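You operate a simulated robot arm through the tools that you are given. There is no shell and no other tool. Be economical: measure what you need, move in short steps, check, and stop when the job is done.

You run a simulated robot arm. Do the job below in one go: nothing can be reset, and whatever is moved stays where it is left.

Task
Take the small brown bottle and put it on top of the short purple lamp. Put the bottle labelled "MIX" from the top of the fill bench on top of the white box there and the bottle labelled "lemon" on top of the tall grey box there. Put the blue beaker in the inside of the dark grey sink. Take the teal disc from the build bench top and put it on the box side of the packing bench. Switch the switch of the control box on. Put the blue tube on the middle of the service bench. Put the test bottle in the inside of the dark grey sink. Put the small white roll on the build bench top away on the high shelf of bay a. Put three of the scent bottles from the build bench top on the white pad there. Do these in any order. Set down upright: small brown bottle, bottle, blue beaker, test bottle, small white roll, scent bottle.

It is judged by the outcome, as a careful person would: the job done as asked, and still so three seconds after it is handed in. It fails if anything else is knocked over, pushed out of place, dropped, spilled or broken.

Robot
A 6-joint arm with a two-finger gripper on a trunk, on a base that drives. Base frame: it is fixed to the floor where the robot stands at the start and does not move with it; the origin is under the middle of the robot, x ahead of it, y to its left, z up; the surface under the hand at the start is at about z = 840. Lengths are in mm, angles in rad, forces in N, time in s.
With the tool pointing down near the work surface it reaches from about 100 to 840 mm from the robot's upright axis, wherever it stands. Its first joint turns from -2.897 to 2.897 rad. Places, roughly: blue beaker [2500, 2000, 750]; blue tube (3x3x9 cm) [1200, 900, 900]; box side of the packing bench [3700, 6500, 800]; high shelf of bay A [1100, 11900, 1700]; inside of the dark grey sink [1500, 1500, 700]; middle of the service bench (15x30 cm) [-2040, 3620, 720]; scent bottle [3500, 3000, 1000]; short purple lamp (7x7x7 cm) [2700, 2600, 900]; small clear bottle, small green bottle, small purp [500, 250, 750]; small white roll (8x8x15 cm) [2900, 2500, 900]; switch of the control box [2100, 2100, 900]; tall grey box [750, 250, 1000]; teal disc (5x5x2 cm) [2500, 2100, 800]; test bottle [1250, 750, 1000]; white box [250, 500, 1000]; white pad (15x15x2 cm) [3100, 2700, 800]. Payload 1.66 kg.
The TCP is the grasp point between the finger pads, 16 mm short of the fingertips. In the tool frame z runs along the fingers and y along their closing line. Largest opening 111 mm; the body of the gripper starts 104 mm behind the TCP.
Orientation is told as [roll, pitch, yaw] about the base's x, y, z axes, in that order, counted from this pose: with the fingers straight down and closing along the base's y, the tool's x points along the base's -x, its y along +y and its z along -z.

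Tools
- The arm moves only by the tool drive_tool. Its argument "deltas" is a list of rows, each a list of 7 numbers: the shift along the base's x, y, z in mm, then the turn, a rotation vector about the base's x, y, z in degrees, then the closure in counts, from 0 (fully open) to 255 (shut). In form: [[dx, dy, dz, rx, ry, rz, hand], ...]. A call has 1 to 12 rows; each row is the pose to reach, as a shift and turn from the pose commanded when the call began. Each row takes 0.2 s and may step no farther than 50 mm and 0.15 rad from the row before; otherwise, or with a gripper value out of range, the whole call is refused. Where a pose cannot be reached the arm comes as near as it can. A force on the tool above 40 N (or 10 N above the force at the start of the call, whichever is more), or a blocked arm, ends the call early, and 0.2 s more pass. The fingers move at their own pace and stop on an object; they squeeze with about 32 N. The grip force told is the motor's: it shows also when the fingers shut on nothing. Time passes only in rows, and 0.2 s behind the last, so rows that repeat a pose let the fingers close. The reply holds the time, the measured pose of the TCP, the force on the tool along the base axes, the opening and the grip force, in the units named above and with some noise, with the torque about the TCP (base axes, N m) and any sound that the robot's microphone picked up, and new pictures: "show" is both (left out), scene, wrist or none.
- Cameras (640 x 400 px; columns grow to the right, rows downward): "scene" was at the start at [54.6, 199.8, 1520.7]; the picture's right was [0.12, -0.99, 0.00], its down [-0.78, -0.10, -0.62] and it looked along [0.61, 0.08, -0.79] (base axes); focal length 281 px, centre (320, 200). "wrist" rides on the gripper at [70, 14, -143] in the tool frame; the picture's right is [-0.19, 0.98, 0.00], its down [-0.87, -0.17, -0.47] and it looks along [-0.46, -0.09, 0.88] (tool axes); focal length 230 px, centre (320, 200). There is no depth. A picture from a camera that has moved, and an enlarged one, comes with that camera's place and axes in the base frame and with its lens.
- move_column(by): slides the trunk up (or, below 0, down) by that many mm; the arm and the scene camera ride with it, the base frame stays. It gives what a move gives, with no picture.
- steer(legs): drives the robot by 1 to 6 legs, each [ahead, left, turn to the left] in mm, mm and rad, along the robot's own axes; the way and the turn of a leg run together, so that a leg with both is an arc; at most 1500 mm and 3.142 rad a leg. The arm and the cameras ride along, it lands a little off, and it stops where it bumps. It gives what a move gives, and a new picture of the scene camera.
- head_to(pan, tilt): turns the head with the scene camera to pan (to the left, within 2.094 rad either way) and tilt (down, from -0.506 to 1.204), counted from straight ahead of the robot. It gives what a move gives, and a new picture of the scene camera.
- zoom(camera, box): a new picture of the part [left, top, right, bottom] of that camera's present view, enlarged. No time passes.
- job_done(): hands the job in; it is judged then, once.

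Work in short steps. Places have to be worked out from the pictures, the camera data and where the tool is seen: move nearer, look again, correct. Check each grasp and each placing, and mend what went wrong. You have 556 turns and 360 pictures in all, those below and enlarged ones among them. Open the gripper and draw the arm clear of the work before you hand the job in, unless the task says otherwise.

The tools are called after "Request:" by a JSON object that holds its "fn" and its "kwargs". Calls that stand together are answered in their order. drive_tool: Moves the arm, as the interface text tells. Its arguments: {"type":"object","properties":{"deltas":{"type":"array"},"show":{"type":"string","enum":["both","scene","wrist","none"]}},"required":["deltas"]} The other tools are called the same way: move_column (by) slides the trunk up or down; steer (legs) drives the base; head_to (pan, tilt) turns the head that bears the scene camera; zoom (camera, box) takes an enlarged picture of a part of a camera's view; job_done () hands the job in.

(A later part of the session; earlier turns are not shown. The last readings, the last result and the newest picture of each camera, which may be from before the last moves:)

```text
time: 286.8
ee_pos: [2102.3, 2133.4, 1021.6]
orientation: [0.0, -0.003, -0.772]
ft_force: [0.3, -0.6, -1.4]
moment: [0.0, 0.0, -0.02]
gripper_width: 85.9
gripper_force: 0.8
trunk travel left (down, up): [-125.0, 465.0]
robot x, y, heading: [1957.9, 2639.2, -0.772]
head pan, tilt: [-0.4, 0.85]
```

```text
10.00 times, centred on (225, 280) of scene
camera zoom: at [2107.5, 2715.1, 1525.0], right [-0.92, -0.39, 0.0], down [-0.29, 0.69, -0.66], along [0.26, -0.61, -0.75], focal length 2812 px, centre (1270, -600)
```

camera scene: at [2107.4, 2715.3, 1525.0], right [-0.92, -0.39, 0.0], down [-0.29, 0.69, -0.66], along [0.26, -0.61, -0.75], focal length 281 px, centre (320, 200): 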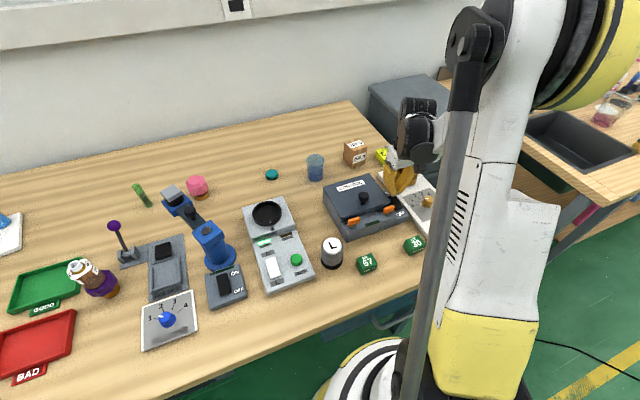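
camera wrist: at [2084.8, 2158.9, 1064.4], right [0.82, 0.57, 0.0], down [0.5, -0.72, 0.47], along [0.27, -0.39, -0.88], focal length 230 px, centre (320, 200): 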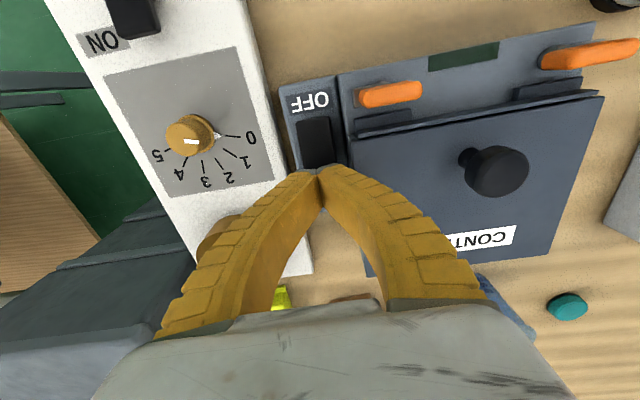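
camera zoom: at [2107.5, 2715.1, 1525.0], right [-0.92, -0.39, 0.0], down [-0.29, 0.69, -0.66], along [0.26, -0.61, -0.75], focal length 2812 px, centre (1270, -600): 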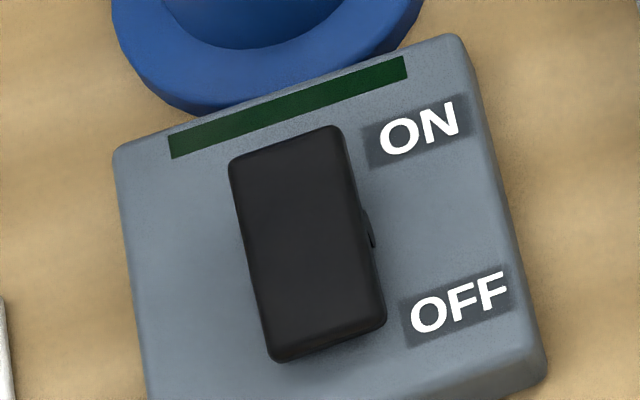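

Look at the rocker from a lower angle with the wrist camera tilted.

Request:
{"fn": "drive_tool", "kwargs": {"deltas": [[-10, 10, 0, -5.6, -5.7, 0, 60], [-20, 20, 0, -11.2, -11.4, 0, 60], [-30, 30, -10, -16.8, -17.1, 0, 60], [-40, 40, -20, -22.4, -22.8, 0, 60], [-50, 50, -30, -27.9, -28.6, 0, 60], [-57, 56, -40, -33.5, -34.3, 0, 60], [-57, 56, -40, -33.5, -34.3, 0, 60]], "show": "wrist"}}

Request:
{"fn": "zoom", "kwargs": {"camera": "wrist", "box": [260, 60, 400, 180]}}

```text
time: 288.4
ee_pos: [2046.3, 2190.1, 982.2]
orientation: [-0.001, -0.839, -0.772]
ft_force: [1.1, -0.3, 0.1]
moment: [0.0, -0.01, -0.01]
gripper_width: 86.2
gripper_force: 1.3
trunk travel left (down, up): [-125.0, 465.0]
robot x, y, heading: [1956.7, 2636.2, -0.774]
head pan, tilt: [-0.4, 0.85]
camera wrist: at [1946.2, 2306.0, 1025.6], right [0.78, 0.61, 0.14], down [0.05, -0.28, 0.96], along [0.63, -0.74, -0.24], focal length 230 px, centre (320, 200)
```

wrist: 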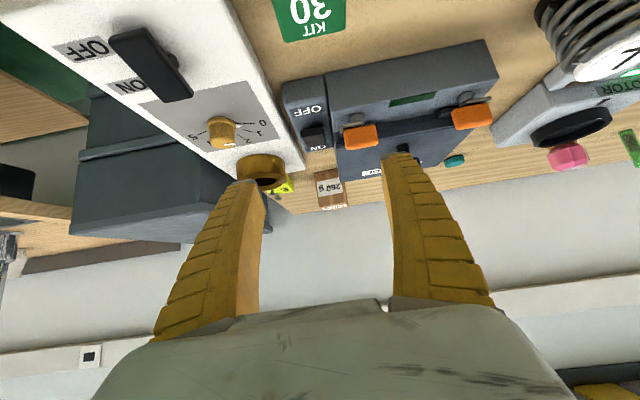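

```text
3.33 times, centred on (330, 120) of wrist
camera zoom: at [1946.2, 2306.0, 1025.6], right [0.78, 0.61, 0.14], down [0.05, -0.28, 0.96], along [0.63, -0.74, -0.24], focal length 767 px, centre (287, 467)
```

zoom: 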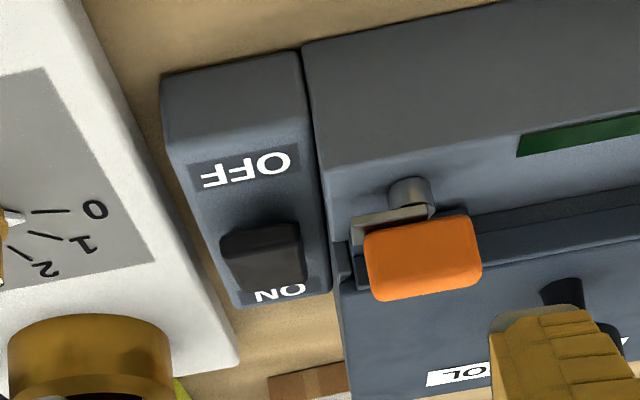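

The OFF end is raised and the ON end is down — the switch is on. Now untilt and travel to above the teal disc at ≈(2531,2128).

Request:
{"fn": "drive_tool", "kwargs": {"deltas": [[0, 0, 20, 5.6, 5.7, 0, 60], [20, 0, 40, 11.2, 11.4, 0, 60], [50, 0, 60, 16.8, 17.1, 0, 60], [95, 0, 70, 22.4, 22.8, 0, 60], [140, 0, 75, 27.9, 28.6, 0, 60], [185, -5, 75, 33.5, 34.3, 0, 60], [230, -12, 75, 33.5, 34.3, 0, 60], [275, -20, 75, 33.5, 34.3, 0, 60], [320, -28, 75, 33.5, 34.3, 0, 60], [365, -36, 70, 33.5, 34.3, 0, 60], [410, -45, 60, 33.5, 34.3, 0, 60], [450, -52, 45, 33.5, 34.3, 0, 60]]}}

```text
time: 291.0
ee_pos: [2495.4, 2138.9, 1028.3]
orientation: [0.002, 0.0, -0.776]
ft_force: [0.0, 0.2, 1.6]
moment: [0.03, 0.03, 0.01]
gripper_width: 86.1
gripper_force: 0.5
trunk travel left (down, up): [-125.0, 465.0]
robot x, y, heading: [1957.3, 2635.9, -0.773]
head pan, tilt: [-0.4, 0.85]
camera scene: at [2108.1, 2714.9, 1524.9], right [-0.92, -0.39, 0.0], down [-0.29, 0.69, -0.66], along [0.26, -0.61, -0.75], focal length 281 px, centre (320, 200)
camera wrist: at [2455.6, 2196.9, 1170.4], right [0.82, 0.57, 0.0], down [0.5, -0.72, 0.47], along [0.27, -0.39, -0.88], focal length 230 px, centre (320, 200)
```

scene: 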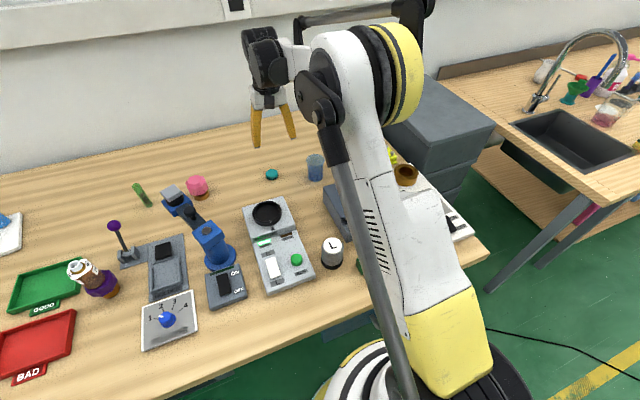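
wrist: 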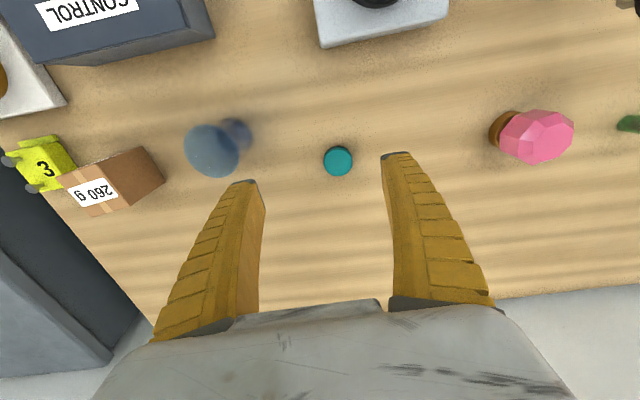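

Disc at (2536,2125). Descend and grip it.

Request:
{"fn": "drive_tool", "kwargs": {"deltas": [[20, -7, -40, 0, 0, 0, 100], [41, -14, -85, 0, 0, 0, 100], [41, -14, -130, 0, 0, 0, 100], [41, -14, -160, 0, 0, 0, 100], [41, -14, -170, 0, 0, 0, 100], [41, -14, -170, 0, 0, 0, 255], [41, -14, -170, 0, 0, 0, 255], [41, -14, -170, 0, 0, 0, 255]], "show": "wrist"}}

```text
refused: row 2 steps farther than a row can; nothing moved
```

Request:
{"fn": "drive_tool", "kwargs": {"deltas": [[20, -7, -38, 0, 0, 0, 100], [38, -13, -82, 0, 0, 0, 100], [41, -14, -128, 0, 0, 0, 100], [41, -14, -160, 0, 0, 0, 100], [41, -14, -170, 0, 0, 0, 100], [41, -14, -170, 0, 0, 0, 255], [41, -14, -170, 0, 0, 0, 255], [41, -14, -170, 0, 0, 0, 255]], "show": "wrist"}}

```text
time: 292.8
ee_pos: [2537.5, 2122.5, 859.9]
orientation: [0.001, -0.002, -0.772]
ft_force: [1.2, -0.9, 7.9]
moment: [-0.17, -0.13, 0.0]
gripper_width: 30.1
gripper_force: 31.8
trunk travel left (down, up): [-125.0, 465.0]
robot x, y, heading: [1961.1, 2634.9, -0.772]
head pan, tilt: [-0.4, 0.85]
camera wrist: at [2496.3, 2181.3, 1001.5], right [0.82, 0.57, 0.0], down [0.5, -0.72, 0.47], along [0.27, -0.39, -0.88], focal length 230 px, centre (320, 200)
```

wrist: 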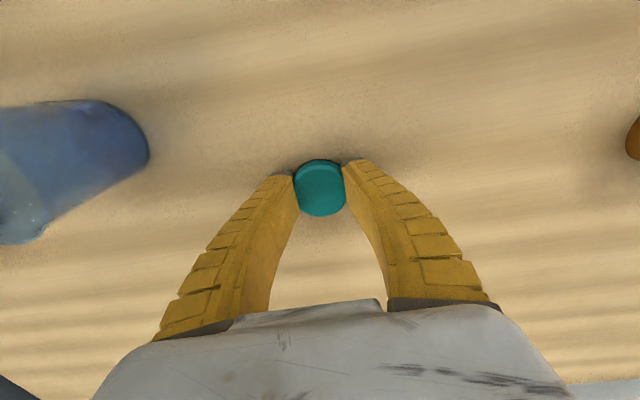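

Disc gripped. Lift and retract.

Request:
{"fn": "drive_tool", "kwargs": {"deltas": [[0, 0, 48, 0, 0, 0, 255], [0, 0, 96, 0, 0, 0, 255], [0, 0, 144, 0, 0, 0, 255], [-20, 17, 185, 0, 0, 0, 255], [-50, 42, 215, 0, 0, 0, 255], [-84, 70, 235, 0, 0, 0, 255], [-120, 100, 250, 0, 0, 0, 255], [-157, 131, 260, 0, 0, 0, 255], [-194, 162, 270, 0, 0, 0, 255], [-231, 193, 280, 0, 0, 0, 255], [-268, 224, 290, 0, 0, 0, 255], [-305, 255, 290, 0, 0, 0, 255]], "show": "none"}}

Request:
{"fn": "steer", "kwargs": {"legs": [[-450, 0, 0]]}}

```text
time: 295.4
ee_pos: [2229.4, 2382.3, 1147.7]
orientation: [-0.002, -0.002, -0.774]
ft_force: [-0.6, -0.5, 0.2]
moment: [-0.03, 0.0, 0.0]
gripper_width: 28.1
gripper_force: 32.3
trunk travel left (down, up): [-125.0, 465.0]
robot x, y, heading: [1960.9, 2638.3, -0.778]
head pan, tilt: [-0.4, 0.85]
```

```text
time: 298.1
ee_pos: [1917.2, 2688.6, 1148.3]
orientation: [0.0, -0.002, -0.767]
ft_force: [-0.8, 0.4, 0.3]
moment: [0.0, 0.01, -0.02]
gripper_width: 27.6
gripper_force: 31.9
trunk travel left (down, up): [-125.0, 465.0]
robot x, y, heading: [1645.1, 2944.5, -0.771]
head pan, tilt: [-0.4, 0.85]
camera scene: at [1790.7, 3022.9, 1525.0], right [-0.92, -0.39, 0.0], down [-0.29, 0.69, -0.66], along [0.26, -0.61, -0.75], focal length 281 px, centre (320, 200)
```

scene: 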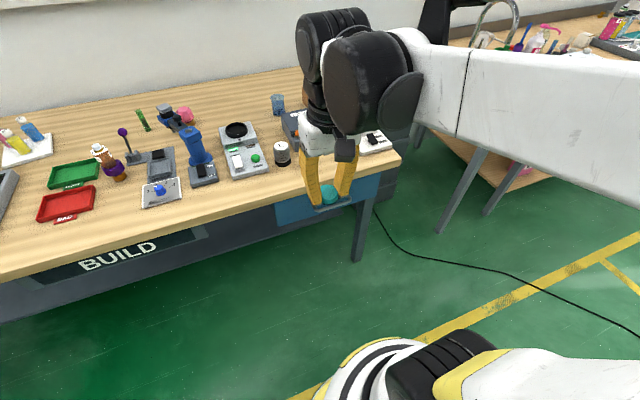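

Disc is held. Drive toward the packing bench's long side.

Request:
{"fn": "steer", "kwargs": {"legs": [[-300, 1200, -0.014], [-800, 1150, 0], [-650, 500, 0]]}}

Request:
{"fn": "head_to", "kwargs": {"pan": 0.5, "tilt": 0.4}}

```text
time: 314.9
ee_pos: [2770.3, 5915.7, 1147.3]
orientation: [-0.001, -0.002, -0.84]
ft_force: [-0.2, 0.0, 0.2]
moment: [0.0, 0.03, 0.03]
gripper_width: 26.4
gripper_force: 32.3
trunk travel left (down, up): [-125.0, 465.0]
robot x, y, heading: [2515.1, 6188.8, -0.836]
head pan, tilt: [-0.4, 0.85]
camera scene: at [2667.1, 6257.0, 1525.0], right [-0.94, -0.33, 0.0], down [-0.25, 0.71, -0.66], along [0.22, -0.62, -0.75], focal length 281 px, centre (320, 200)
```

scene: 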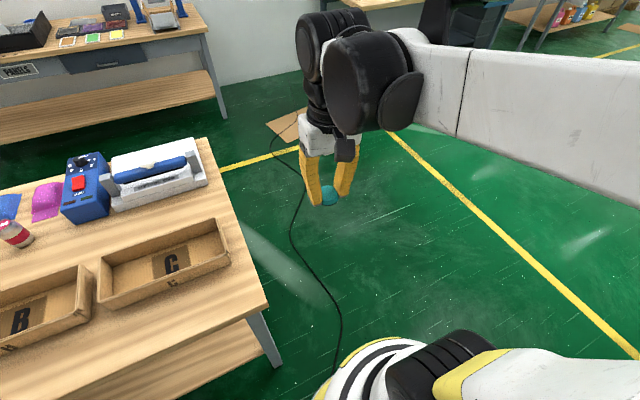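

```text
time: 316.1
ee_pos: [2769.8, 5914.3, 1147.8]
orientation: [0.002, -0.003, -0.839]
ft_force: [0.7, -0.1, -1.3]
moment: [0.02, 0.02, -0.01]
gripper_width: 26.2
gripper_force: 32.0
trunk travel left (down, up): [-125.0, 465.0]
robot x, y, heading: [2514.0, 6186.9, -0.836]
head pan, tilt: [0.499, 0.4]
camera scene: at [2728.9, 6299.8, 1564.1], right [-0.33, -0.94, 0.0], down [-0.37, 0.13, -0.92], along [0.87, -0.31, -0.39], focal length 281 px, centre (320, 200)
```

scene: 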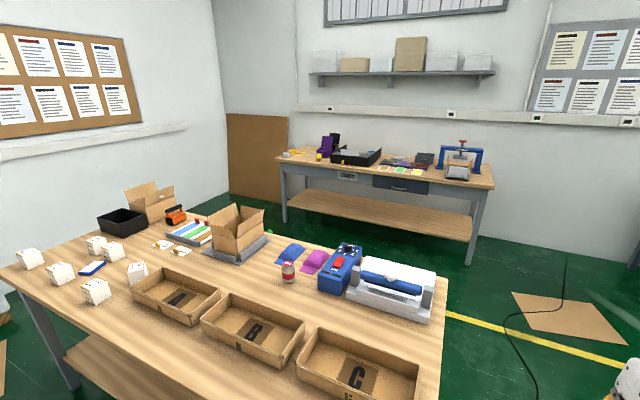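

The boxes A, B, C line this side of the bench; the "box side" place (3700,6500) is by box A. Drive along to face box A and look closer.

Request:
{"fn": "steer", "kwargs": {"legs": [[0, 0, 0.05], [30, 1000, 0]]}}

Request:
{"fn": "head_to", "kwargs": {"pan": 0.0, "tilt": 0.75}}

```text
time: 321.7
ee_pos: [3504.5, 6610.5, 1147.5]
orientation: [0.001, -0.001, -0.78]
ft_force: [0.3, 0.5, -0.6]
moment: [-0.02, 0.03, 0.01]
gripper_width: 26.3
gripper_force: 31.9
trunk travel left (down, up): [-125.0, 465.0]
robot x, y, heading: [3232.0, 6868.3, -0.778]
head pan, tilt: [0.499, 0.4]
camera scene: at [3441.5, 6992.5, 1564.1], right [-0.28, -0.96, 0.0], down [-0.37, 0.11, -0.92], along [0.89, -0.25, -0.39], focal length 281 px, centre (320, 200)
```

scene: 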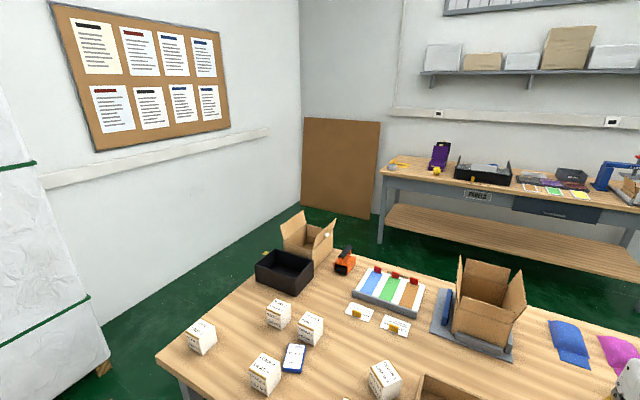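

```text
time: 322.6
ee_pos: [3505.2, 6611.0, 1146.2]
orientation: [0.0, -0.002, -0.779]
ft_force: [-1.3, -0.4, -0.5]
moment: [-0.01, 0.0, -0.02]
gripper_width: 26.1
gripper_force: 32.2
trunk travel left (down, up): [-125.0, 465.0]
robot x, y, heading: [3233.2, 6866.5, -0.783]
head pan, tilt: [0.0, 0.75]
camera scene: at [3411.4, 6959.7, 1533.0], right [-0.7, -0.71, 0.0], down [-0.49, 0.48, -0.73], along [0.52, -0.51, -0.68], focal length 281 px, centre (320, 200)
```

scene: 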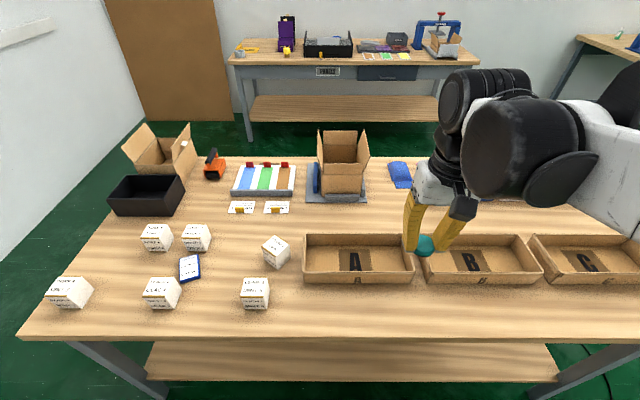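

The strip in front of box A on this side is free (~130 mm). Move above it at ≈(3571,6633) and look with the wrist.

Request:
{"fn": "drive_tool", "kwargs": {"deltas": [[20, 7, -40, 0, 0, 0, 255], [40, 14, -85, 0, 0, 0, 255], [60, 20, -128, 0, 0, 0, 255], [66, 22, -165, 0, 0, 0, 255], [66, 22, -165, 0, 0, 0, 255]]}}

```text
time: 323.8
ee_pos: [3572.9, 6631.4, 983.3]
orientation: [0.001, -0.001, -0.78]
ft_force: [0.3, 0.8, -0.4]
moment: [0.03, 0.0, -0.01]
gripper_width: 25.8
gripper_force: 31.9
trunk travel left (down, up): [-125.0, 465.0]
robot x, y, heading: [3232.8, 6866.0, -0.778]
head pan, tilt: [0.0, 0.75]
camera scene: at [3411.2, 6959.7, 1533.0], right [-0.7, -0.71, 0.0], down [-0.49, 0.48, -0.73], along [0.52, -0.51, -0.68], focal length 281 px, centre (320, 200)
camera wrist: at [3533.1, 6689.9, 1125.9], right [0.83, 0.56, 0.0], down [0.5, -0.73, 0.47], along [0.27, -0.39, -0.88], focal length 230 px, centre (320, 200)
```

scene: 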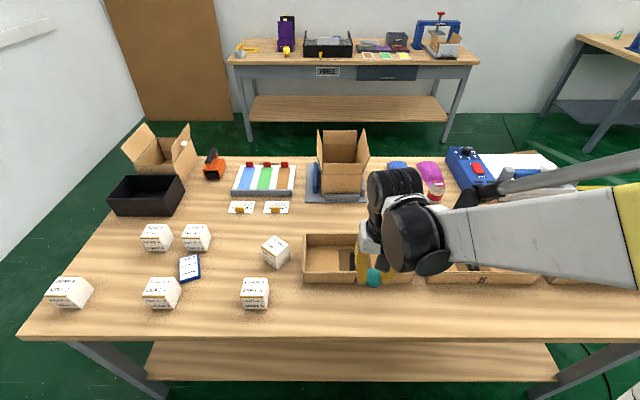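
wrist: 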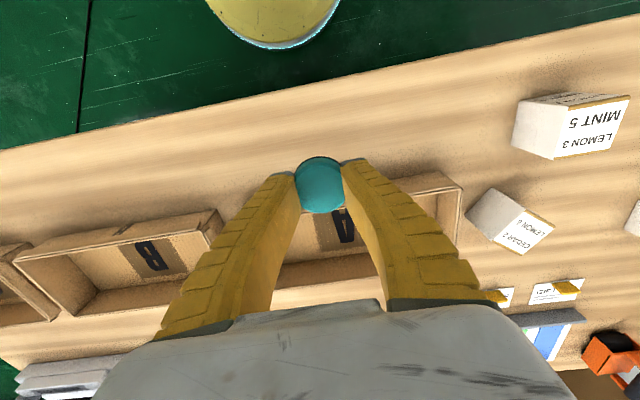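

Landing spot lies mid-strip, clear of box A. Lower gradually to contact.

Request:
{"fn": "drive_tool", "kwargs": {"deltas": [[0, 0, -45, 0, 0, 0, 255], [0, 0, -85, 0, 0, 0, 255], [0, 0, -108, 0, 0, 0, 255], [0, 0, -115, 0, 0, 0, 255], [0, 0, -115, 0, 0, 0, 255]], "show": "wrist"}}

```text
time: 325.0
ee_pos: [3570.5, 6632.5, 866.9]
orientation: [-0.002, -0.001, -0.779]
ft_force: [-0.1, 0.2, 0.1]
moment: [0.01, -0.05, -0.01]
gripper_width: 26.1
gripper_force: 32.5
trunk travel left (down, up): [-125.0, 465.0]
robot x, y, heading: [3233.6, 6865.1, -0.782]
head pan, tilt: [0.0, 0.75]
camera wrist: at [3529.9, 6691.1, 1009.5], right [0.83, 0.56, 0.0], down [0.5, -0.73, 0.47], along [0.27, -0.39, -0.88], focal length 230 px, centre (320, 200)
```

wrist: 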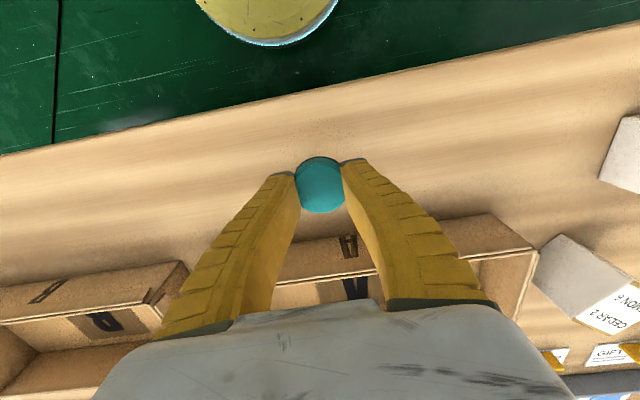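

Request:
{"fn": "drive_tool", "kwargs": {"deltas": [[0, 0, -3, 0, 0, 0, 255], [0, 0, -6, 0, 0, 0, 255], [0, 0, -8, 0, 0, 0, 255], [0, 0, -8, 0, 0, 0, 255]], "show": "none"}}

```text
time: 326.0
ee_pos: [3570.7, 6631.8, 859.4]
orientation: [0.001, -0.002, -0.779]
ft_force: [0.1, 0.4, -0.4]
moment: [0.0, 0.02, 0.01]
gripper_width: 26.1
gripper_force: 32.2
trunk travel left (down, up): [-125.0, 465.0]
robot x, y, heading: [3235.5, 6867.9, -0.778]
head pan, tilt: [0.0, 0.75]
```

Request:
{"fn": "drive_tool", "kwargs": {"deltas": [[0, 0, -2, 0, 0, 0, 255], [0, 0, -4, 0, 0, 0, 255], [0, 0, -6, 0, 0, 0, 255], [0, 0, -6, 0, 0, 0, 255]], "show": "none"}}

```text
time: 327.0
ee_pos: [3570.2, 6633.1, 855.8]
orientation: [0.001, -0.002, -0.78]
ft_force: [-0.4, 0.3, -0.2]
moment: [0.02, -0.01, 0.02]
gripper_width: 26.0
gripper_force: 31.9
trunk travel left (down, up): [-125.0, 465.0]
robot x, y, heading: [3236.1, 6867.4, -0.779]
head pan, tilt: [0.0, 0.75]
```

Request:
{"fn": "drive_tool", "kwargs": {"deltas": [[0, 0, -3, 0, 0, 0, 255], [0, 0, -6, 0, 0, 0, 255], [0, 0, -9, 0, 0, 0, 255], [0, 0, -9, 0, 0, 0, 255]], "show": "wrist"}}

```text
time: 328.0
ee_pos: [3572.2, 6631.3, 853.6]
orientation: [-0.001, 0.002, -0.781]
ft_force: [0.0, -0.4, -0.6]
moment: [-0.01, 0.01, -0.01]
gripper_width: 25.8
gripper_force: 31.6
out of reach, approached as far as the arm can: row 1, 2, 3, 4
trunk travel left (down, up): [-125.0, 465.0]
robot x, y, heading: [3233.9, 6869.4, -0.781]
head pan, tilt: [0.0, 0.75]
camera wrist: at [3532.7, 6689.4, 996.5], right [0.83, 0.56, 0.0], down [0.5, -0.73, 0.47], along [0.27, -0.39, -0.88], focal length 230 px, centre (320, 200)
```

wrist: 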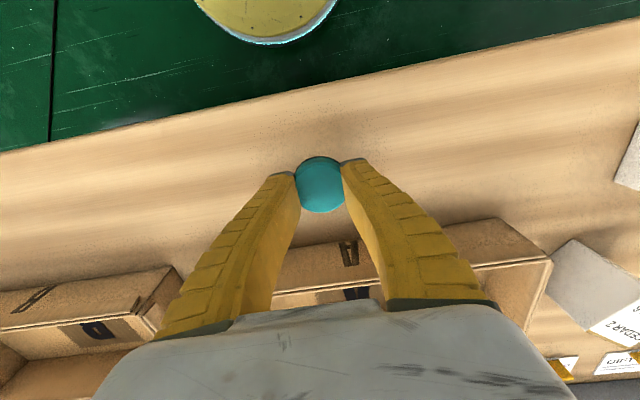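

The arm can't fold lower here, so this bench is lower than the others. Lower the trunk instead in small steps.

Request:
{"fn": "move_column", "kwargs": {"by": -15}}

Request:
{"fn": "zoom", "kwargs": {"camera": "wrist", "box": [270, 120, 370, 230]}}

```text
time: 328.6
ee_pos: [3572.8, 6631.1, 839.1]
orientation: [0.0, 0.0, -0.777]
ft_force: [-0.1, -0.5, 0.2]
moment: [-0.02, -0.01, -0.01]
gripper_width: 25.7
gripper_force: 32.4
trunk travel left (down, up): [-110.0, 480.0]
robot x, y, heading: [3233.3, 6871.5, -0.78]
head pan, tilt: [0.0, 0.75]
```

```text
3.64 times, centred on (320, 175) of wrist
camera zoom: at [3532.6, 6689.4, 981.5], right [0.83, 0.56, 0.0], down [0.5, -0.73, 0.47], along [0.27, -0.39, -0.88], focal length 837 px, centre (320, 291)
```

zoom: 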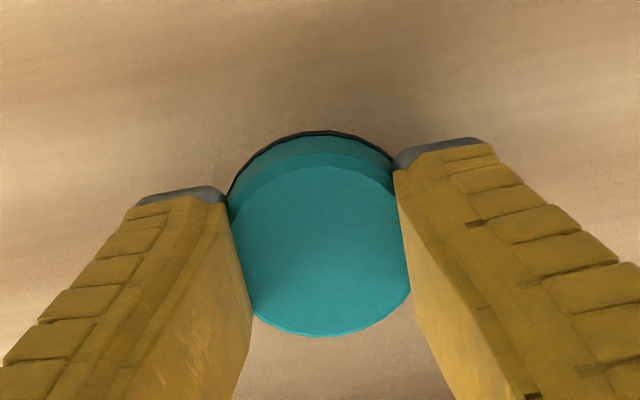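

Request:
{"fn": "move_column", "kwargs": {"by": -8}}

Request:
{"fn": "move_column", "kwargs": {"by": -5}}

```text
time: 329.2
ee_pos: [3573.4, 6630.9, 830.9]
orientation: [0.001, 0.0, -0.78]
ft_force: [-1.1, -0.5, 0.1]
moment: [0.01, -0.01, -0.02]
gripper_width: 26.0
gripper_force: 32.4
trunk travel left (down, up): [-102.0, 488.0]
robot x, y, heading: [3234.9, 6869.0, -0.777]
head pan, tilt: [0.0, 0.75]
```

```text
time: 329.7
ee_pos: [3573.1, 6631.5, 826.1]
orientation: [0.001, 0.0, -0.781]
ft_force: [0.4, -0.6, 0.0]
moment: [-0.01, 0.01, 0.01]
gripper_width: 25.6
gripper_force: 31.9
trunk travel left (down, up): [-97.0, 493.0]
robot x, y, heading: [3235.9, 6871.2, -0.781]
head pan, tilt: [0.0, 0.75]
```

Request:
{"fn": "move_column", "kwargs": {"by": -5}}

Request:
{"fn": "zoom", "kwargs": {"camera": "wrist", "box": [270, 120, 370, 230]}}

```text
time: 330.3
ee_pos: [3572.7, 6631.3, 821.7]
orientation: [0.0, -0.001, -0.779]
ft_force: [2.3, -1.0, 24.0]
moment: [-0.15, -0.14, -0.03]
gripper_width: 30.2
gripper_force: 32.2
trunk travel left (down, up): [-92.0, 498.0]
robot x, y, heading: [3234.7, 6866.4, -0.779]
head pan, tilt: [0.0, 0.75]
```

```text
3.64 times, centred on (320, 175) of wrist
camera zoom: at [3532.1, 6689.9, 964.1], right [0.83, 0.56, 0.0], down [0.5, -0.73, 0.47], along [0.27, -0.39, -0.88], focal length 837 px, centre (320, 291)
```

zoom: 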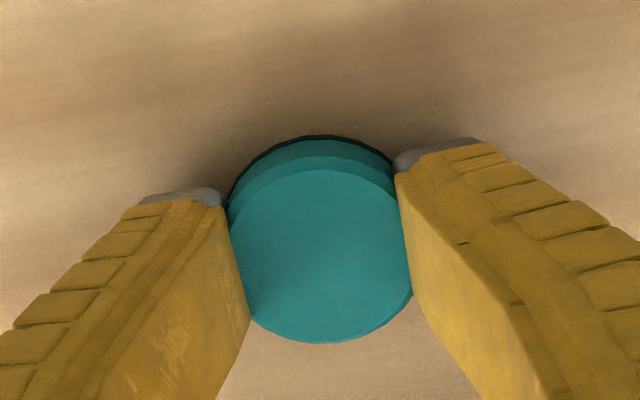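

Contact. Open the fingers, then raise with the trunk.

Request:
{"fn": "drive_tool", "kwargs": {"deltas": [[0, 0, 0, 0, 0, 0, 150], [0, 0, 0, 0, 0, 0, 90], [0, 0, 0, 0, 0, 0, 90]], "show": "none"}}

Request:
{"fn": "move_column", "kwargs": {"by": 133}}

Request:
{"fn": "drive_tool", "kwargs": {"deltas": [[0, 0, 45, 0, 0, 0, 60], [0, 0, 90, 0, 0, 0, 60], [0, 0, 90, 0, 0, 0, 60]]}}

```text
time: 331.1
ee_pos: [3572.0, 6630.9, 820.9]
orientation: [0.002, 0.001, -0.781]
ft_force: [0.4, 0.0, -0.5]
moment: [-0.04, 0.01, -0.01]
gripper_width: 73.2
gripper_force: 0.7
trunk travel left (down, up): [-92.0, 498.0]
robot x, y, heading: [3235.2, 6868.6, -0.778]
head pan, tilt: [0.0, 0.75]
```

```text
time: 332.7
ee_pos: [3571.5, 6631.4, 953.8]
orientation: [0.001, 0.0, -0.78]
ft_force: [0.0, -0.4, -0.2]
moment: [0.02, 0.01, 0.0]
gripper_width: 73.4
gripper_force: 0.4
trunk travel left (down, up): [-225.0, 365.0]
robot x, y, heading: [3230.6, 6869.7, -0.776]
head pan, tilt: [0.0, 0.75]
```

```text
time: 333.5
ee_pos: [3572.7, 6631.3, 1043.8]
orientation: [-0.002, 0.0, -0.782]
ft_force: [-0.1, 0.2, -0.3]
moment: [0.0, -0.03, 0.02]
gripper_width: 86.0
gripper_force: 1.3
trunk travel left (down, up): [-225.0, 365.0]
robot x, y, heading: [3231.5, 6869.6, -0.78]
head pan, tilt: [0.0, 0.75]
camera scene: at [3411.7, 6959.5, 1632.9], right [-0.7, -0.71, 0.0], down [-0.49, 0.48, -0.73], along [0.52, -0.51, -0.68], focal length 281 px, centre (320, 200)
camera wrist: at [3532.2, 6689.2, 1186.3], right [0.83, 0.56, 0.0], down [0.5, -0.73, 0.47], along [0.27, -0.39, -0.88], focal length 230 px, centre (320, 200)
```

scene: 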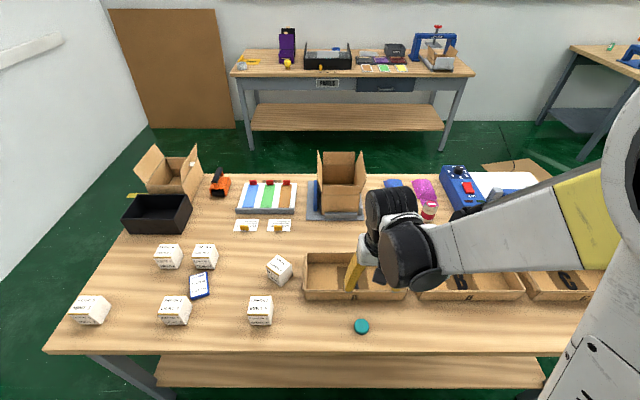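
wrist: 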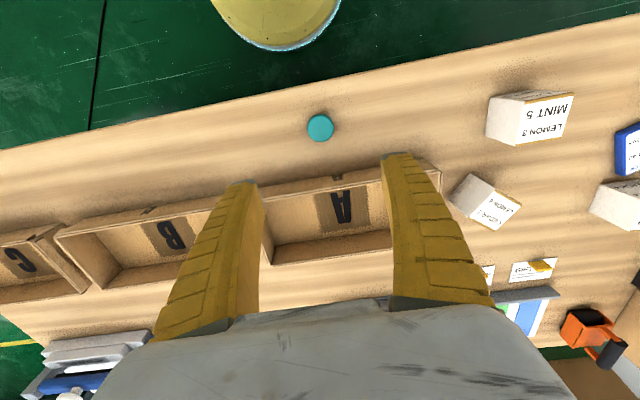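

The disc lies on the box side in front of box A. Lower the trunk back and return to the build bench for the beaker.

Request:
{"fn": "move_column", "kwargs": {"by": -100}}

Request:
{"fn": "drive_tool", "kwargs": {"deltas": [[0, 0, 45, 0, 0, 0, 30], [0, 0, 90, 0, 0, 0, 30], [0, 0, 135, 0, 0, 0, 30], [0, 0, 180, 0, 0, 0, 30]], "show": "none"}}

Request:
{"fn": "steer", "kwargs": {"legs": [[-50, -1080, 0], [650, -500, 0], [800, -1150, 0], [300, -1200, 0]]}}

```text
time: 334.8
ee_pos: [3571.9, 6630.7, 944.1]
orientation: [-0.002, -0.001, -0.779]
ft_force: [0.4, -0.4, -0.3]
moment: [-0.02, -0.02, -0.05]
gripper_width: 86.1
gripper_force: 0.7
trunk travel left (down, up): [-125.0, 465.0]
robot x, y, heading: [3232.3, 6865.4, -0.78]
head pan, tilt: [0.0, 0.75]
```

```text
time: 335.8
ee_pos: [3571.7, 6630.7, 1124.3]
orientation: [0.001, 0.0, -0.78]
ft_force: [0.2, 0.3, 0.1]
moment: [0.01, 0.0, -0.01]
gripper_width: 98.6
gripper_force: 0.5
trunk travel left (down, up): [-125.0, 465.0]
robot x, y, heading: [3233.6, 6867.9, -0.781]
head pan, tilt: [0.0, 0.75]
```

```text
time: 357.8
ee_pos: [2052.7, 2623.5, 1124.0]
orientation: [0.001, 0.0, -0.772]
ft_force: [-1.3, -0.1, -0.4]
moment: [-0.02, 0.0, -0.02]
gripper_width: 98.8
gripper_force: 0.6
trunk travel left (down, up): [-125.0, 465.0]
robot x, y, heading: [1712.3, 2858.5, -0.768]
head pan, tilt: [0.0, 0.75]
camera scene: at [1890.3, 2950.0, 1533.0], right [-0.7, -0.72, 0.0], down [-0.49, 0.48, -0.73], along [0.52, -0.51, -0.68], focal length 281 px, centre (320, 200)
```

scene: 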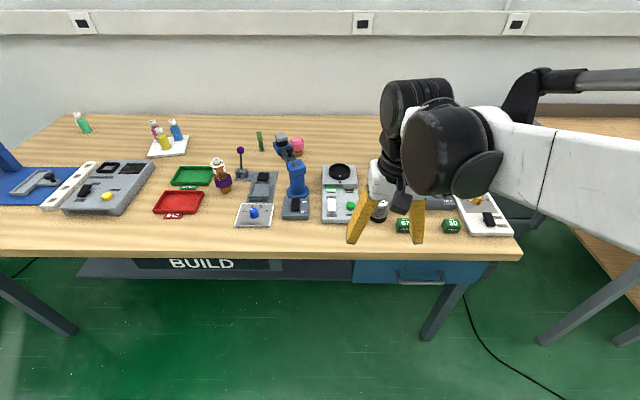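

Approach the bench by 340 mm and move the hand over the beaker at ≈(2401,2074).

Request:
{"fn": "steer", "kwargs": {"legs": [[340, 0, 0]]}}

```text
time: 360.1
ee_pos: [2299.6, 2378.9, 1124.3]
orientation: [-0.001, -0.001, -0.776]
ft_force: [-0.2, 0.0, -0.8]
moment: [0.02, -0.01, -0.01]
gripper_width: 98.6
gripper_force: 0.3
trunk travel left (down, up): [-125.0, 465.0]
robot x, y, heading: [1963.4, 2617.5, -0.775]
head pan, tilt: [0.0, 0.75]
camera scene: at [2138.3, 2707.7, 1533.0], right [-0.7, -0.71, 0.0], down [-0.49, 0.48, -0.73], along [0.52, -0.51, -0.68], focal length 281 px, centre (320, 200)
```

scene: 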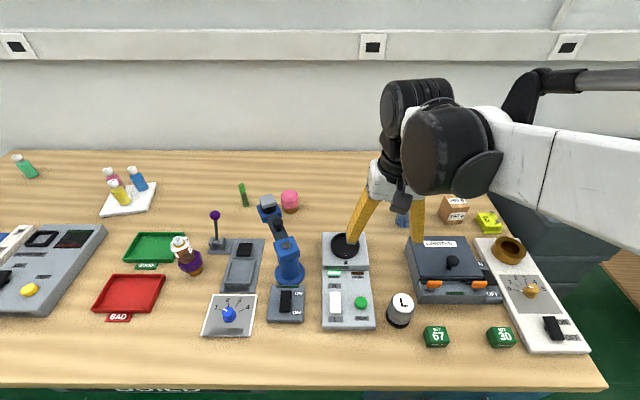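

Request:
{"fn": "drive_tool", "kwargs": {"deltas": [[14, -42, -6, 0, 0, 0, 30], [27, -84, -12, 0, 0, 0, 30], [41, -126, -18, 0, 0, 0, 30], [54, -168, -24, 0, 0, 0, 30], [68, -210, -32, 0, 0, 0, 30], [82, -252, -40, 0, 0, 0, 30], [95, -294, -48, 0, 0, 0, 30], [95, -294, -48, 0, 0, 0, 30]], "show": "wrist"}}

Request:
{"fn": "zoom", "kwargs": {"camera": "wrist", "box": [240, 80, 400, 220]}}

```text
time: 361.9
ee_pos: [2393.8, 2086.1, 1073.7]
orientation: [0.0, 0.001, -0.775]
ft_force: [0.0, 0.3, -0.3]
moment: [0.01, 0.0, -0.04]
gripper_width: 98.5
gripper_force: 0.6
trunk travel left (down, up): [-125.0, 465.0]
robot x, y, heading: [1955.4, 2618.2, -0.774]
head pan, tilt: [0.0, 0.75]
camera wrist: at [2353.8, 2145.4, 1216.9], right [0.82, 0.57, 0.0], down [0.5, -0.73, 0.47], along [0.27, -0.39, -0.88], focal length 230 px, centre (320, 200)
```

wrist: 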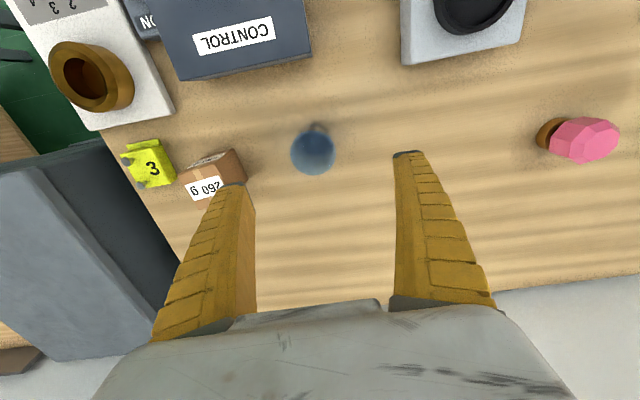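

```text
2.86 times, centred on (320, 150) of wrist
camera zoom: at [2353.8, 2145.4, 1216.9], right [0.82, 0.57, 0.0], down [0.5, -0.73, 0.47], along [0.27, -0.39, -0.88], focal length 657 px, centre (320, 343)
```

zoom: 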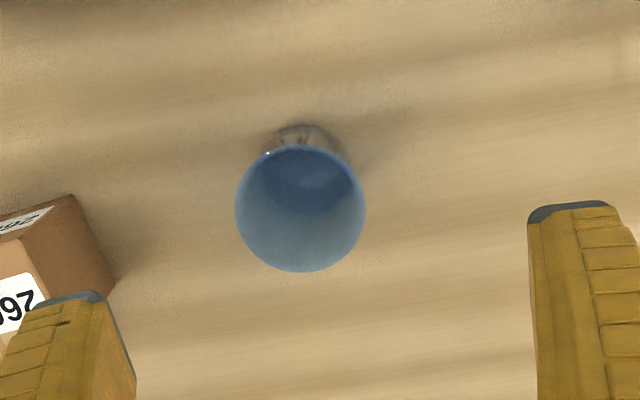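

Beaker axis ≈(2394,2071), rim ~58 mm, z 930. Descend and grip it at mid height.

Request:
{"fn": "drive_tool", "kwargs": {"deltas": [[0, -8, -45, 0, 0, 0, 40], [1, -15, -90, 0, 0, 0, 40], [1, -15, -135, 0, 0, 0, 40], [1, -15, -175, 0, 0, 0, 40], [1, -15, -186, 0, 0, 0, 40], [1, -15, -186, 0, 0, 0, 255], [1, -15, -186, 0, 0, 0, 255], [1, -15, -186, 0, 0, 0, 255]], "show": "wrist"}}

```text
time: 363.7
ee_pos: [2396.3, 2071.6, 888.5]
orientation: [0.002, -0.002, -0.778]
ft_force: [-0.6, 0.2, 0.2]
moment: [-0.02, -0.02, -0.03]
gripper_width: 53.8
gripper_force: 31.9
trunk travel left (down, up): [-125.0, 465.0]
robot x, y, heading: [1961.2, 2615.6, -0.774]
head pan, tilt: [0.0, 0.75]
camera wrist: at [2355.7, 2130.2, 1030.3], right [0.82, 0.57, 0.0], down [0.5, -0.73, 0.47], along [0.27, -0.39, -0.88], focal length 230 px, centre (320, 200)
```

wrist: 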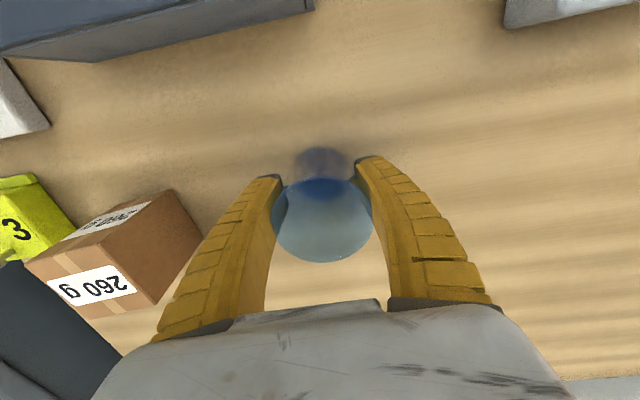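

Beaker held. Lift gently, retract and back away from the bench.

Request:
{"fn": "drive_tool", "kwargs": {"deltas": [[0, 0, 25, 0, 0, 0, 255], [0, 0, 60, 0, 0, 0, 255], [0, 0, 100, 0, 0, 0, 255], [0, 0, 140, 0, 0, 0, 255], [-8, 15, 175, 0, 0, 0, 255], [-25, 45, 205, 0, 0, 0, 255], [-42, 78, 225, 0, 0, 0, 255], [-60, 115, 235, 0, 0, 0, 255], [-78, 155, 240, 0, 0, 0, 255], [-96, 195, 240, 0, 0, 0, 255], [-114, 235, 240, 0, 0, 0, 255], [-130, 272, 240, 0, 0, 0, 255]], "show": "none"}}

Request:
{"fn": "steer", "kwargs": {"legs": [[-450, 0, 0], [0, -1030, -0.01]]}}

```text
time: 366.3
ee_pos: [2262.9, 2344.4, 1128.7]
orientation: [0.0, 0.002, -0.775]
ft_force: [1.1, 0.3, 0.2]
moment: [-0.01, -0.01, 0.0]
gripper_width: 53.6
gripper_force: 31.4
trunk travel left (down, up): [-125.0, 465.0]
robot x, y, heading: [1961.4, 2613.0, -0.775]
head pan, tilt: [0.0, 0.75]
```

```text
time: 374.1
ee_pos: [1188.9, 1889.3, 1129.5]
orientation: [0.0, 0.0, -0.79]
ft_force: [-0.4, -1.1, -0.3]
moment: [0.01, 0.0, -0.01]
gripper_width: 53.6
gripper_force: 31.7
trunk travel left (down, up): [-125.0, 465.0]
robot x, y, heading: [887.6, 2164.3, -0.789]
head pan, tilt: [0.0, 0.75]
camera scene: at [1067.5, 2255.4, 1533.0], right [-0.71, -0.7, 0.0], down [-0.48, 0.48, -0.73], along [0.51, -0.52, -0.68], focal length 281 px, centre (320, 200)
```

scene: 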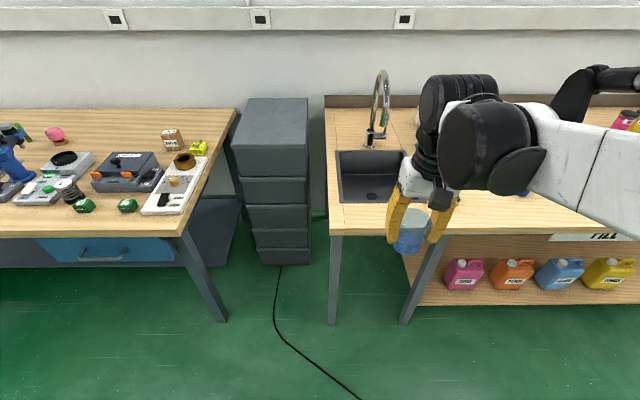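

The sink is ahead (inside a≈1955–2260, b≈−225…105). Drive up to the bench edge.

Request:
{"fn": "steer", "kwargs": {"legs": [[415, 0, 0]]}}

Request:
{"fn": "head_to", "kwargs": {"pan": -0.1, "tilt": 0.9}}

```text
time: 376.6
ee_pos: [1477.2, 1594.7, 1129.9]
orientation: [0.0, -0.001, -0.794]
ft_force: [0.2, 0.0, -1.0]
moment: [0.03, -0.02, -0.01]
gripper_width: 53.7
gripper_force: 32.0
trunk travel left (down, up): [-125.0, 465.0]
robot x, y, heading: [1175.4, 1874.9, -0.794]
head pan, tilt: [0.0, 0.75]
camera scene: at [1357.7, 1962.0, 1533.0], right [-0.71, -0.7, 0.0], down [-0.48, 0.49, -0.73], along [0.51, -0.52, -0.68], focal length 281 px, centre (320, 200)
```

scene: 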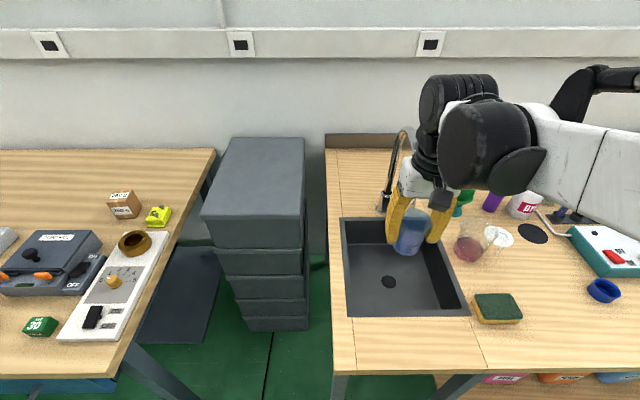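

```text
time: 377.3
ee_pos: [1476.2, 1595.6, 1129.5]
orientation: [0.001, 0.001, -0.792]
ft_force: [-0.6, 0.4, -0.2]
moment: [0.02, -0.03, 0.04]
gripper_width: 53.6
gripper_force: 31.8
trunk travel left (down, up): [-125.0, 465.0]
robot x, y, heading: [1174.8, 1873.2, -0.793]
head pan, tilt: [-0.099, 0.901]
camera scene: at [1346.7, 1962.6, 1521.1], right [-0.78, -0.63, 0.0], down [-0.49, 0.61, -0.62], along [0.39, -0.48, -0.78], focal length 281 px, centre (320, 200)
```

scene: 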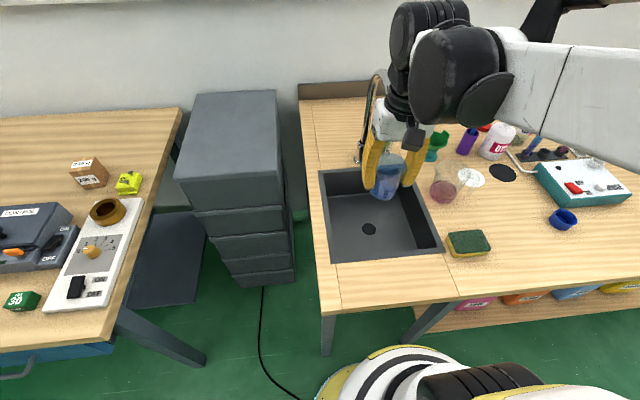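

Sink opening confirmed (centre ≈(1537,1452)). Position the beaker over its left-near part and lower the trunk.

Request:
{"fn": "drive_tool", "kwargs": {"deltas": [[33, -27, 0, 0, 0, 0, 255], [65, -54, 0, 0, 0, 0, 255], [65, -54, -40, 0, 0, 0, 255], [65, -54, -80, 0, 0, 0, 255], [65, -54, -80, 0, 0, 0, 255]], "show": "none"}}

Request:
{"fn": "move_column", "kwargs": {"by": -120}}

Request:
{"fn": "drive_tool", "kwargs": {"deltas": [[0, 0, -30, 0, 0, 0, 255], [0, 0, -60, 0, 0, 0, 255], [0, 0, -60, 0, 0, 0, 255]]}}

```text
time: 378.5
ee_pos: [1540.0, 1544.0, 1051.2]
orientation: [0.002, 0.0, -0.791]
ft_force: [0.1, -0.5, 0.4]
moment: [0.0, 0.03, 0.01]
gripper_width: 53.4
gripper_force: 32.2
trunk travel left (down, up): [-125.0, 465.0]
robot x, y, heading: [1178.0, 1870.6, -0.794]
head pan, tilt: [-0.099, 0.901]
```

```text
time: 380.0
ee_pos: [1540.0, 1543.2, 931.4]
orientation: [-0.001, -0.001, -0.792]
ft_force: [-0.5, -0.1, 0.3]
moment: [-0.01, -0.01, -0.01]
gripper_width: 53.5
gripper_force: 32.3
trunk travel left (down, up): [-5.0, 585.0]
robot x, y, heading: [1174.7, 1871.7, -0.795]
head pan, tilt: [-0.099, 0.901]
```

```text
time: 380.8
ee_pos: [1540.6, 1541.9, 868.8]
orientation: [-0.001, 0.0, -0.791]
ft_force: [1.1, -0.3, -0.4]
moment: [0.02, 0.02, 0.01]
gripper_width: 53.7
gripper_force: 32.4
trunk travel left (down, up): [-5.0, 585.0]
robot x, y, heading: [1178.7, 1874.8, -0.787]
head pan, tilt: [-0.099, 0.901]
camera scene: at [1346.7, 1962.5, 1401.1], right [-0.78, -0.63, 0.0], down [-0.49, 0.61, -0.62], along [0.39, -0.48, -0.78], focal length 281 px, centre (320, 200)
camera wrist: at [1500.7, 1601.5, 1011.8], right [0.83, 0.55, 0.0], down [0.49, -0.73, 0.47], along [0.26, -0.39, -0.88], focal length 230 px, centre (320, 200)
```

scene: 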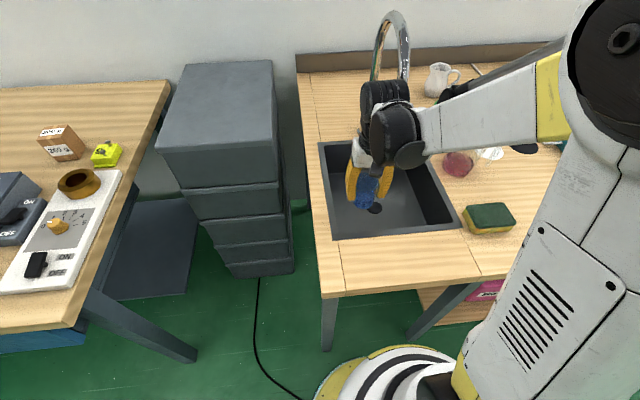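
wrist: 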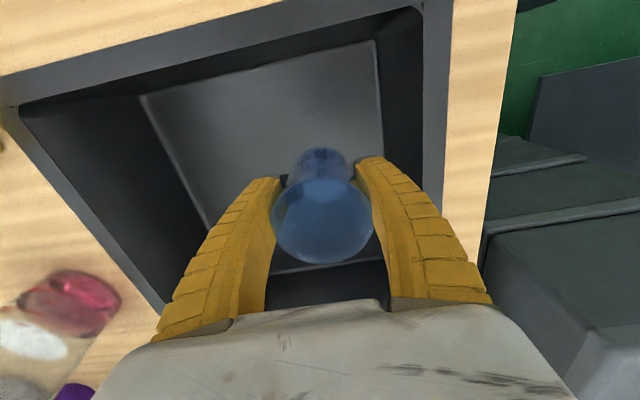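

Clear of the walls. Lower further toward the sink floor.

Request:
{"fn": "drive_tool", "kwargs": {"deltas": [[0, 0, -35, 0, 0, 0, 255], [0, 0, -65, 0, 0, 0, 255], [0, 0, -85, 0, 0, 0, 255], [0, 0, -85, 0, 0, 0, 255]], "show": "wrist"}}

```text
time: 381.8
ee_pos: [1541.4, 1543.4, 787.0]
orientation: [0.001, 0.0, -0.793]
ft_force: [-0.5, -0.4, -0.7]
moment: [0.03, 0.01, -0.01]
gripper_width: 53.4
gripper_force: 32.2
trunk travel left (down, up): [-5.0, 585.0]
robot x, y, heading: [1175.9, 1871.3, -0.796]
head pan, tilt: [-0.099, 0.901]
camera wrist: at [1502.6, 1602.8, 928.9], right [0.83, 0.55, 0.0], down [0.49, -0.73, 0.47], along [0.26, -0.39, -0.88], focal length 230 px, centre (320, 200)
```

wrist: 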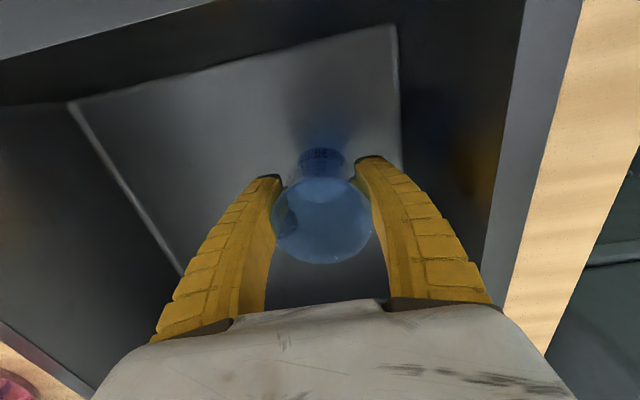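

Request:
{"fn": "drive_tool", "kwargs": {"deltas": [[0, 0, -6, 0, 0, 0, 255], [0, 0, -12, 0, 0, 0, 255], [0, 0, -18, 0, 0, 0, 255], [0, 0, -18, 0, 0, 0, 255]], "show": "none"}}

```text
time: 382.8
ee_pos: [1541.7, 1542.7, 766.7]
orientation: [0.0, 0.0, -0.792]
ft_force: [0.3, -0.5, 0.8]
moment: [-0.01, -0.02, -0.01]
gripper_width: 53.5
gripper_force: 32.2
trunk travel left (down, up): [-5.0, 585.0]
robot x, y, heading: [1174.5, 1873.3, -0.79]
head pan, tilt: [-0.099, 0.901]
```

Request:
{"fn": "drive_tool", "kwargs": {"deltas": [[0, 0, -4, 0, 0, 0, 255], [0, 0, -8, 0, 0, 0, 255], [0, 0, -12, 0, 0, 0, 255], [0, 0, -12, 0, 0, 0, 255]], "show": "none"}}

```text
time: 383.8
ee_pos: [1539.2, 1543.5, 756.4]
orientation: [0.0, -0.001, -0.793]
ft_force: [0.1, -4.2, 17.4]
moment: [-0.15, -0.07, -0.03]
gripper_width: 53.5
gripper_force: 32.1
trunk travel left (down, up): [-5.0, 585.0]
robot x, y, heading: [1178.8, 1873.0, -0.795]
head pan, tilt: [-0.099, 0.901]
```

Contact on the sink floor. Release and rise.

Request:
{"fn": "drive_tool", "kwargs": {"deltas": [[0, 0, 1, 0, 0, 0, 180], [0, 0, 1, 0, 0, 0, 90], [0, 0, 1, 0, 0, 0, 75], [0, 0, 1, 0, 0, 0, 75], [0, 0, 45, 0, 0, 0, 75], [0, 0, 90, 0, 0, 0, 75], [0, 0, 135, 0, 0, 0, 75], [0, 0, 180, 0, 0, 0, 75], [0, 0, 225, 0, 0, 0, 75]]}}

```text
time: 385.8
ee_pos: [1538.5, 1544.8, 982.9]
orientation: [0.001, 0.0, -0.792]
ft_force: [-0.1, 0.0, -0.5]
moment: [0.04, 0.01, 0.03]
gripper_width: 79.6
gripper_force: 1.3
trunk travel left (down, up): [-5.0, 585.0]
robot x, y, heading: [1178.7, 1873.5, -0.794]
head pan, tilt: [-0.099, 0.901]
camera scene: at [1346.5, 1962.7, 1401.1], right [-0.78, -0.63, 0.0], down [-0.49, 0.61, -0.62], along [0.39, -0.48, -0.78], focal length 281 px, centre (320, 200)
camera wrist: at [1498.2, 1604.9, 1125.3], right [0.83, 0.55, 0.0], down [0.49, -0.73, 0.47], along [0.26, -0.39, -0.88], focal length 230 px, centre (320, 200)
```

scene: 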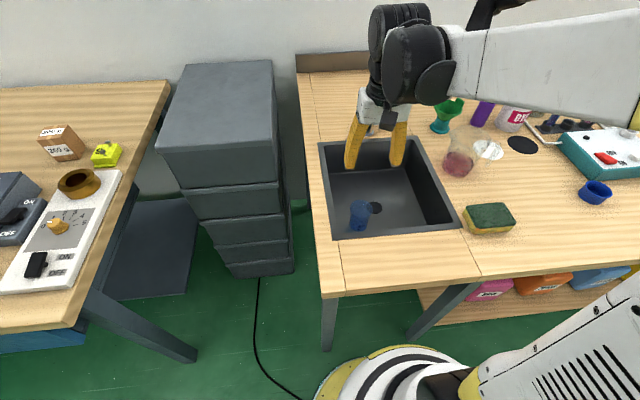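
wrist: 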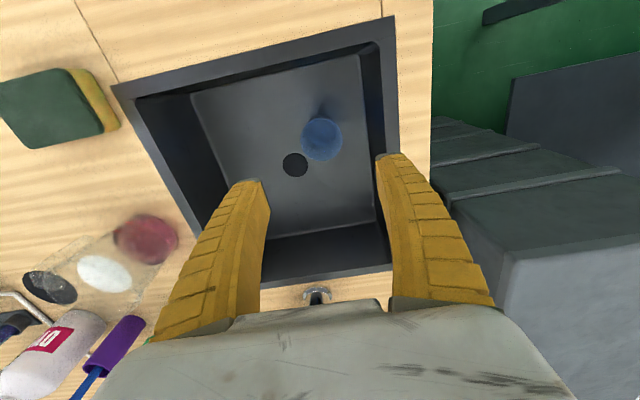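

Beaker stands in the sink. Raise the trunk and look right along the bench for the test bottle and blue tube.

Request:
{"fn": "move_column", "kwargs": {"by": 120}}

Request:
{"fn": "head_to", "kwargs": {"pan": -0.75, "tilt": 0.6}}

```text
time: 387.3
ee_pos: [1537.9, 1545.5, 1102.4]
orientation: [0.0, 0.001, -0.792]
ft_force: [-0.9, -0.7, 0.4]
moment: [-0.01, 0.01, 0.01]
gripper_width: 79.7
gripper_force: 1.2
trunk travel left (down, up): [-125.0, 465.0]
robot x, y, heading: [1178.0, 1875.7, -0.791]
head pan, tilt: [-0.099, 0.901]
```

```text
time: 388.3
ee_pos: [1537.8, 1544.6, 1102.7]
orientation: [-0.002, 0.0, -0.791]
ft_force: [-0.2, -0.2, -0.2]
moment: [0.01, 0.02, 0.0]
gripper_width: 79.7
gripper_force: 1.1
trunk travel left (down, up): [-125.0, 465.0]
robot x, y, heading: [1174.9, 1875.1, -0.793]
head pan, tilt: [-0.75, 0.6]
camera scene: at [1301.7, 1933.0, 1545.8], right [-1.0, -0.03, 0.0], down [-0.02, 0.56, -0.82], along [0.02, -0.82, -0.57], focal length 281 px, centre (320, 200)
```

scene: 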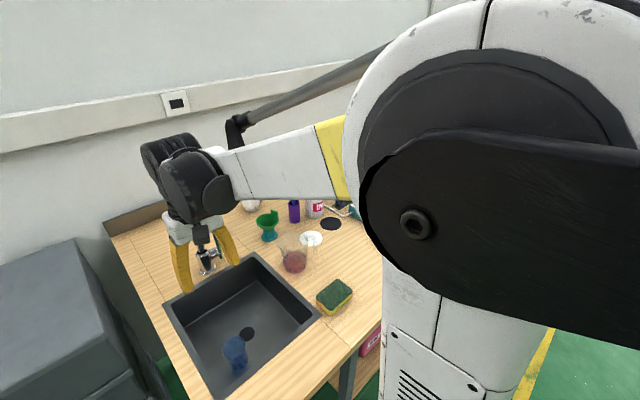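

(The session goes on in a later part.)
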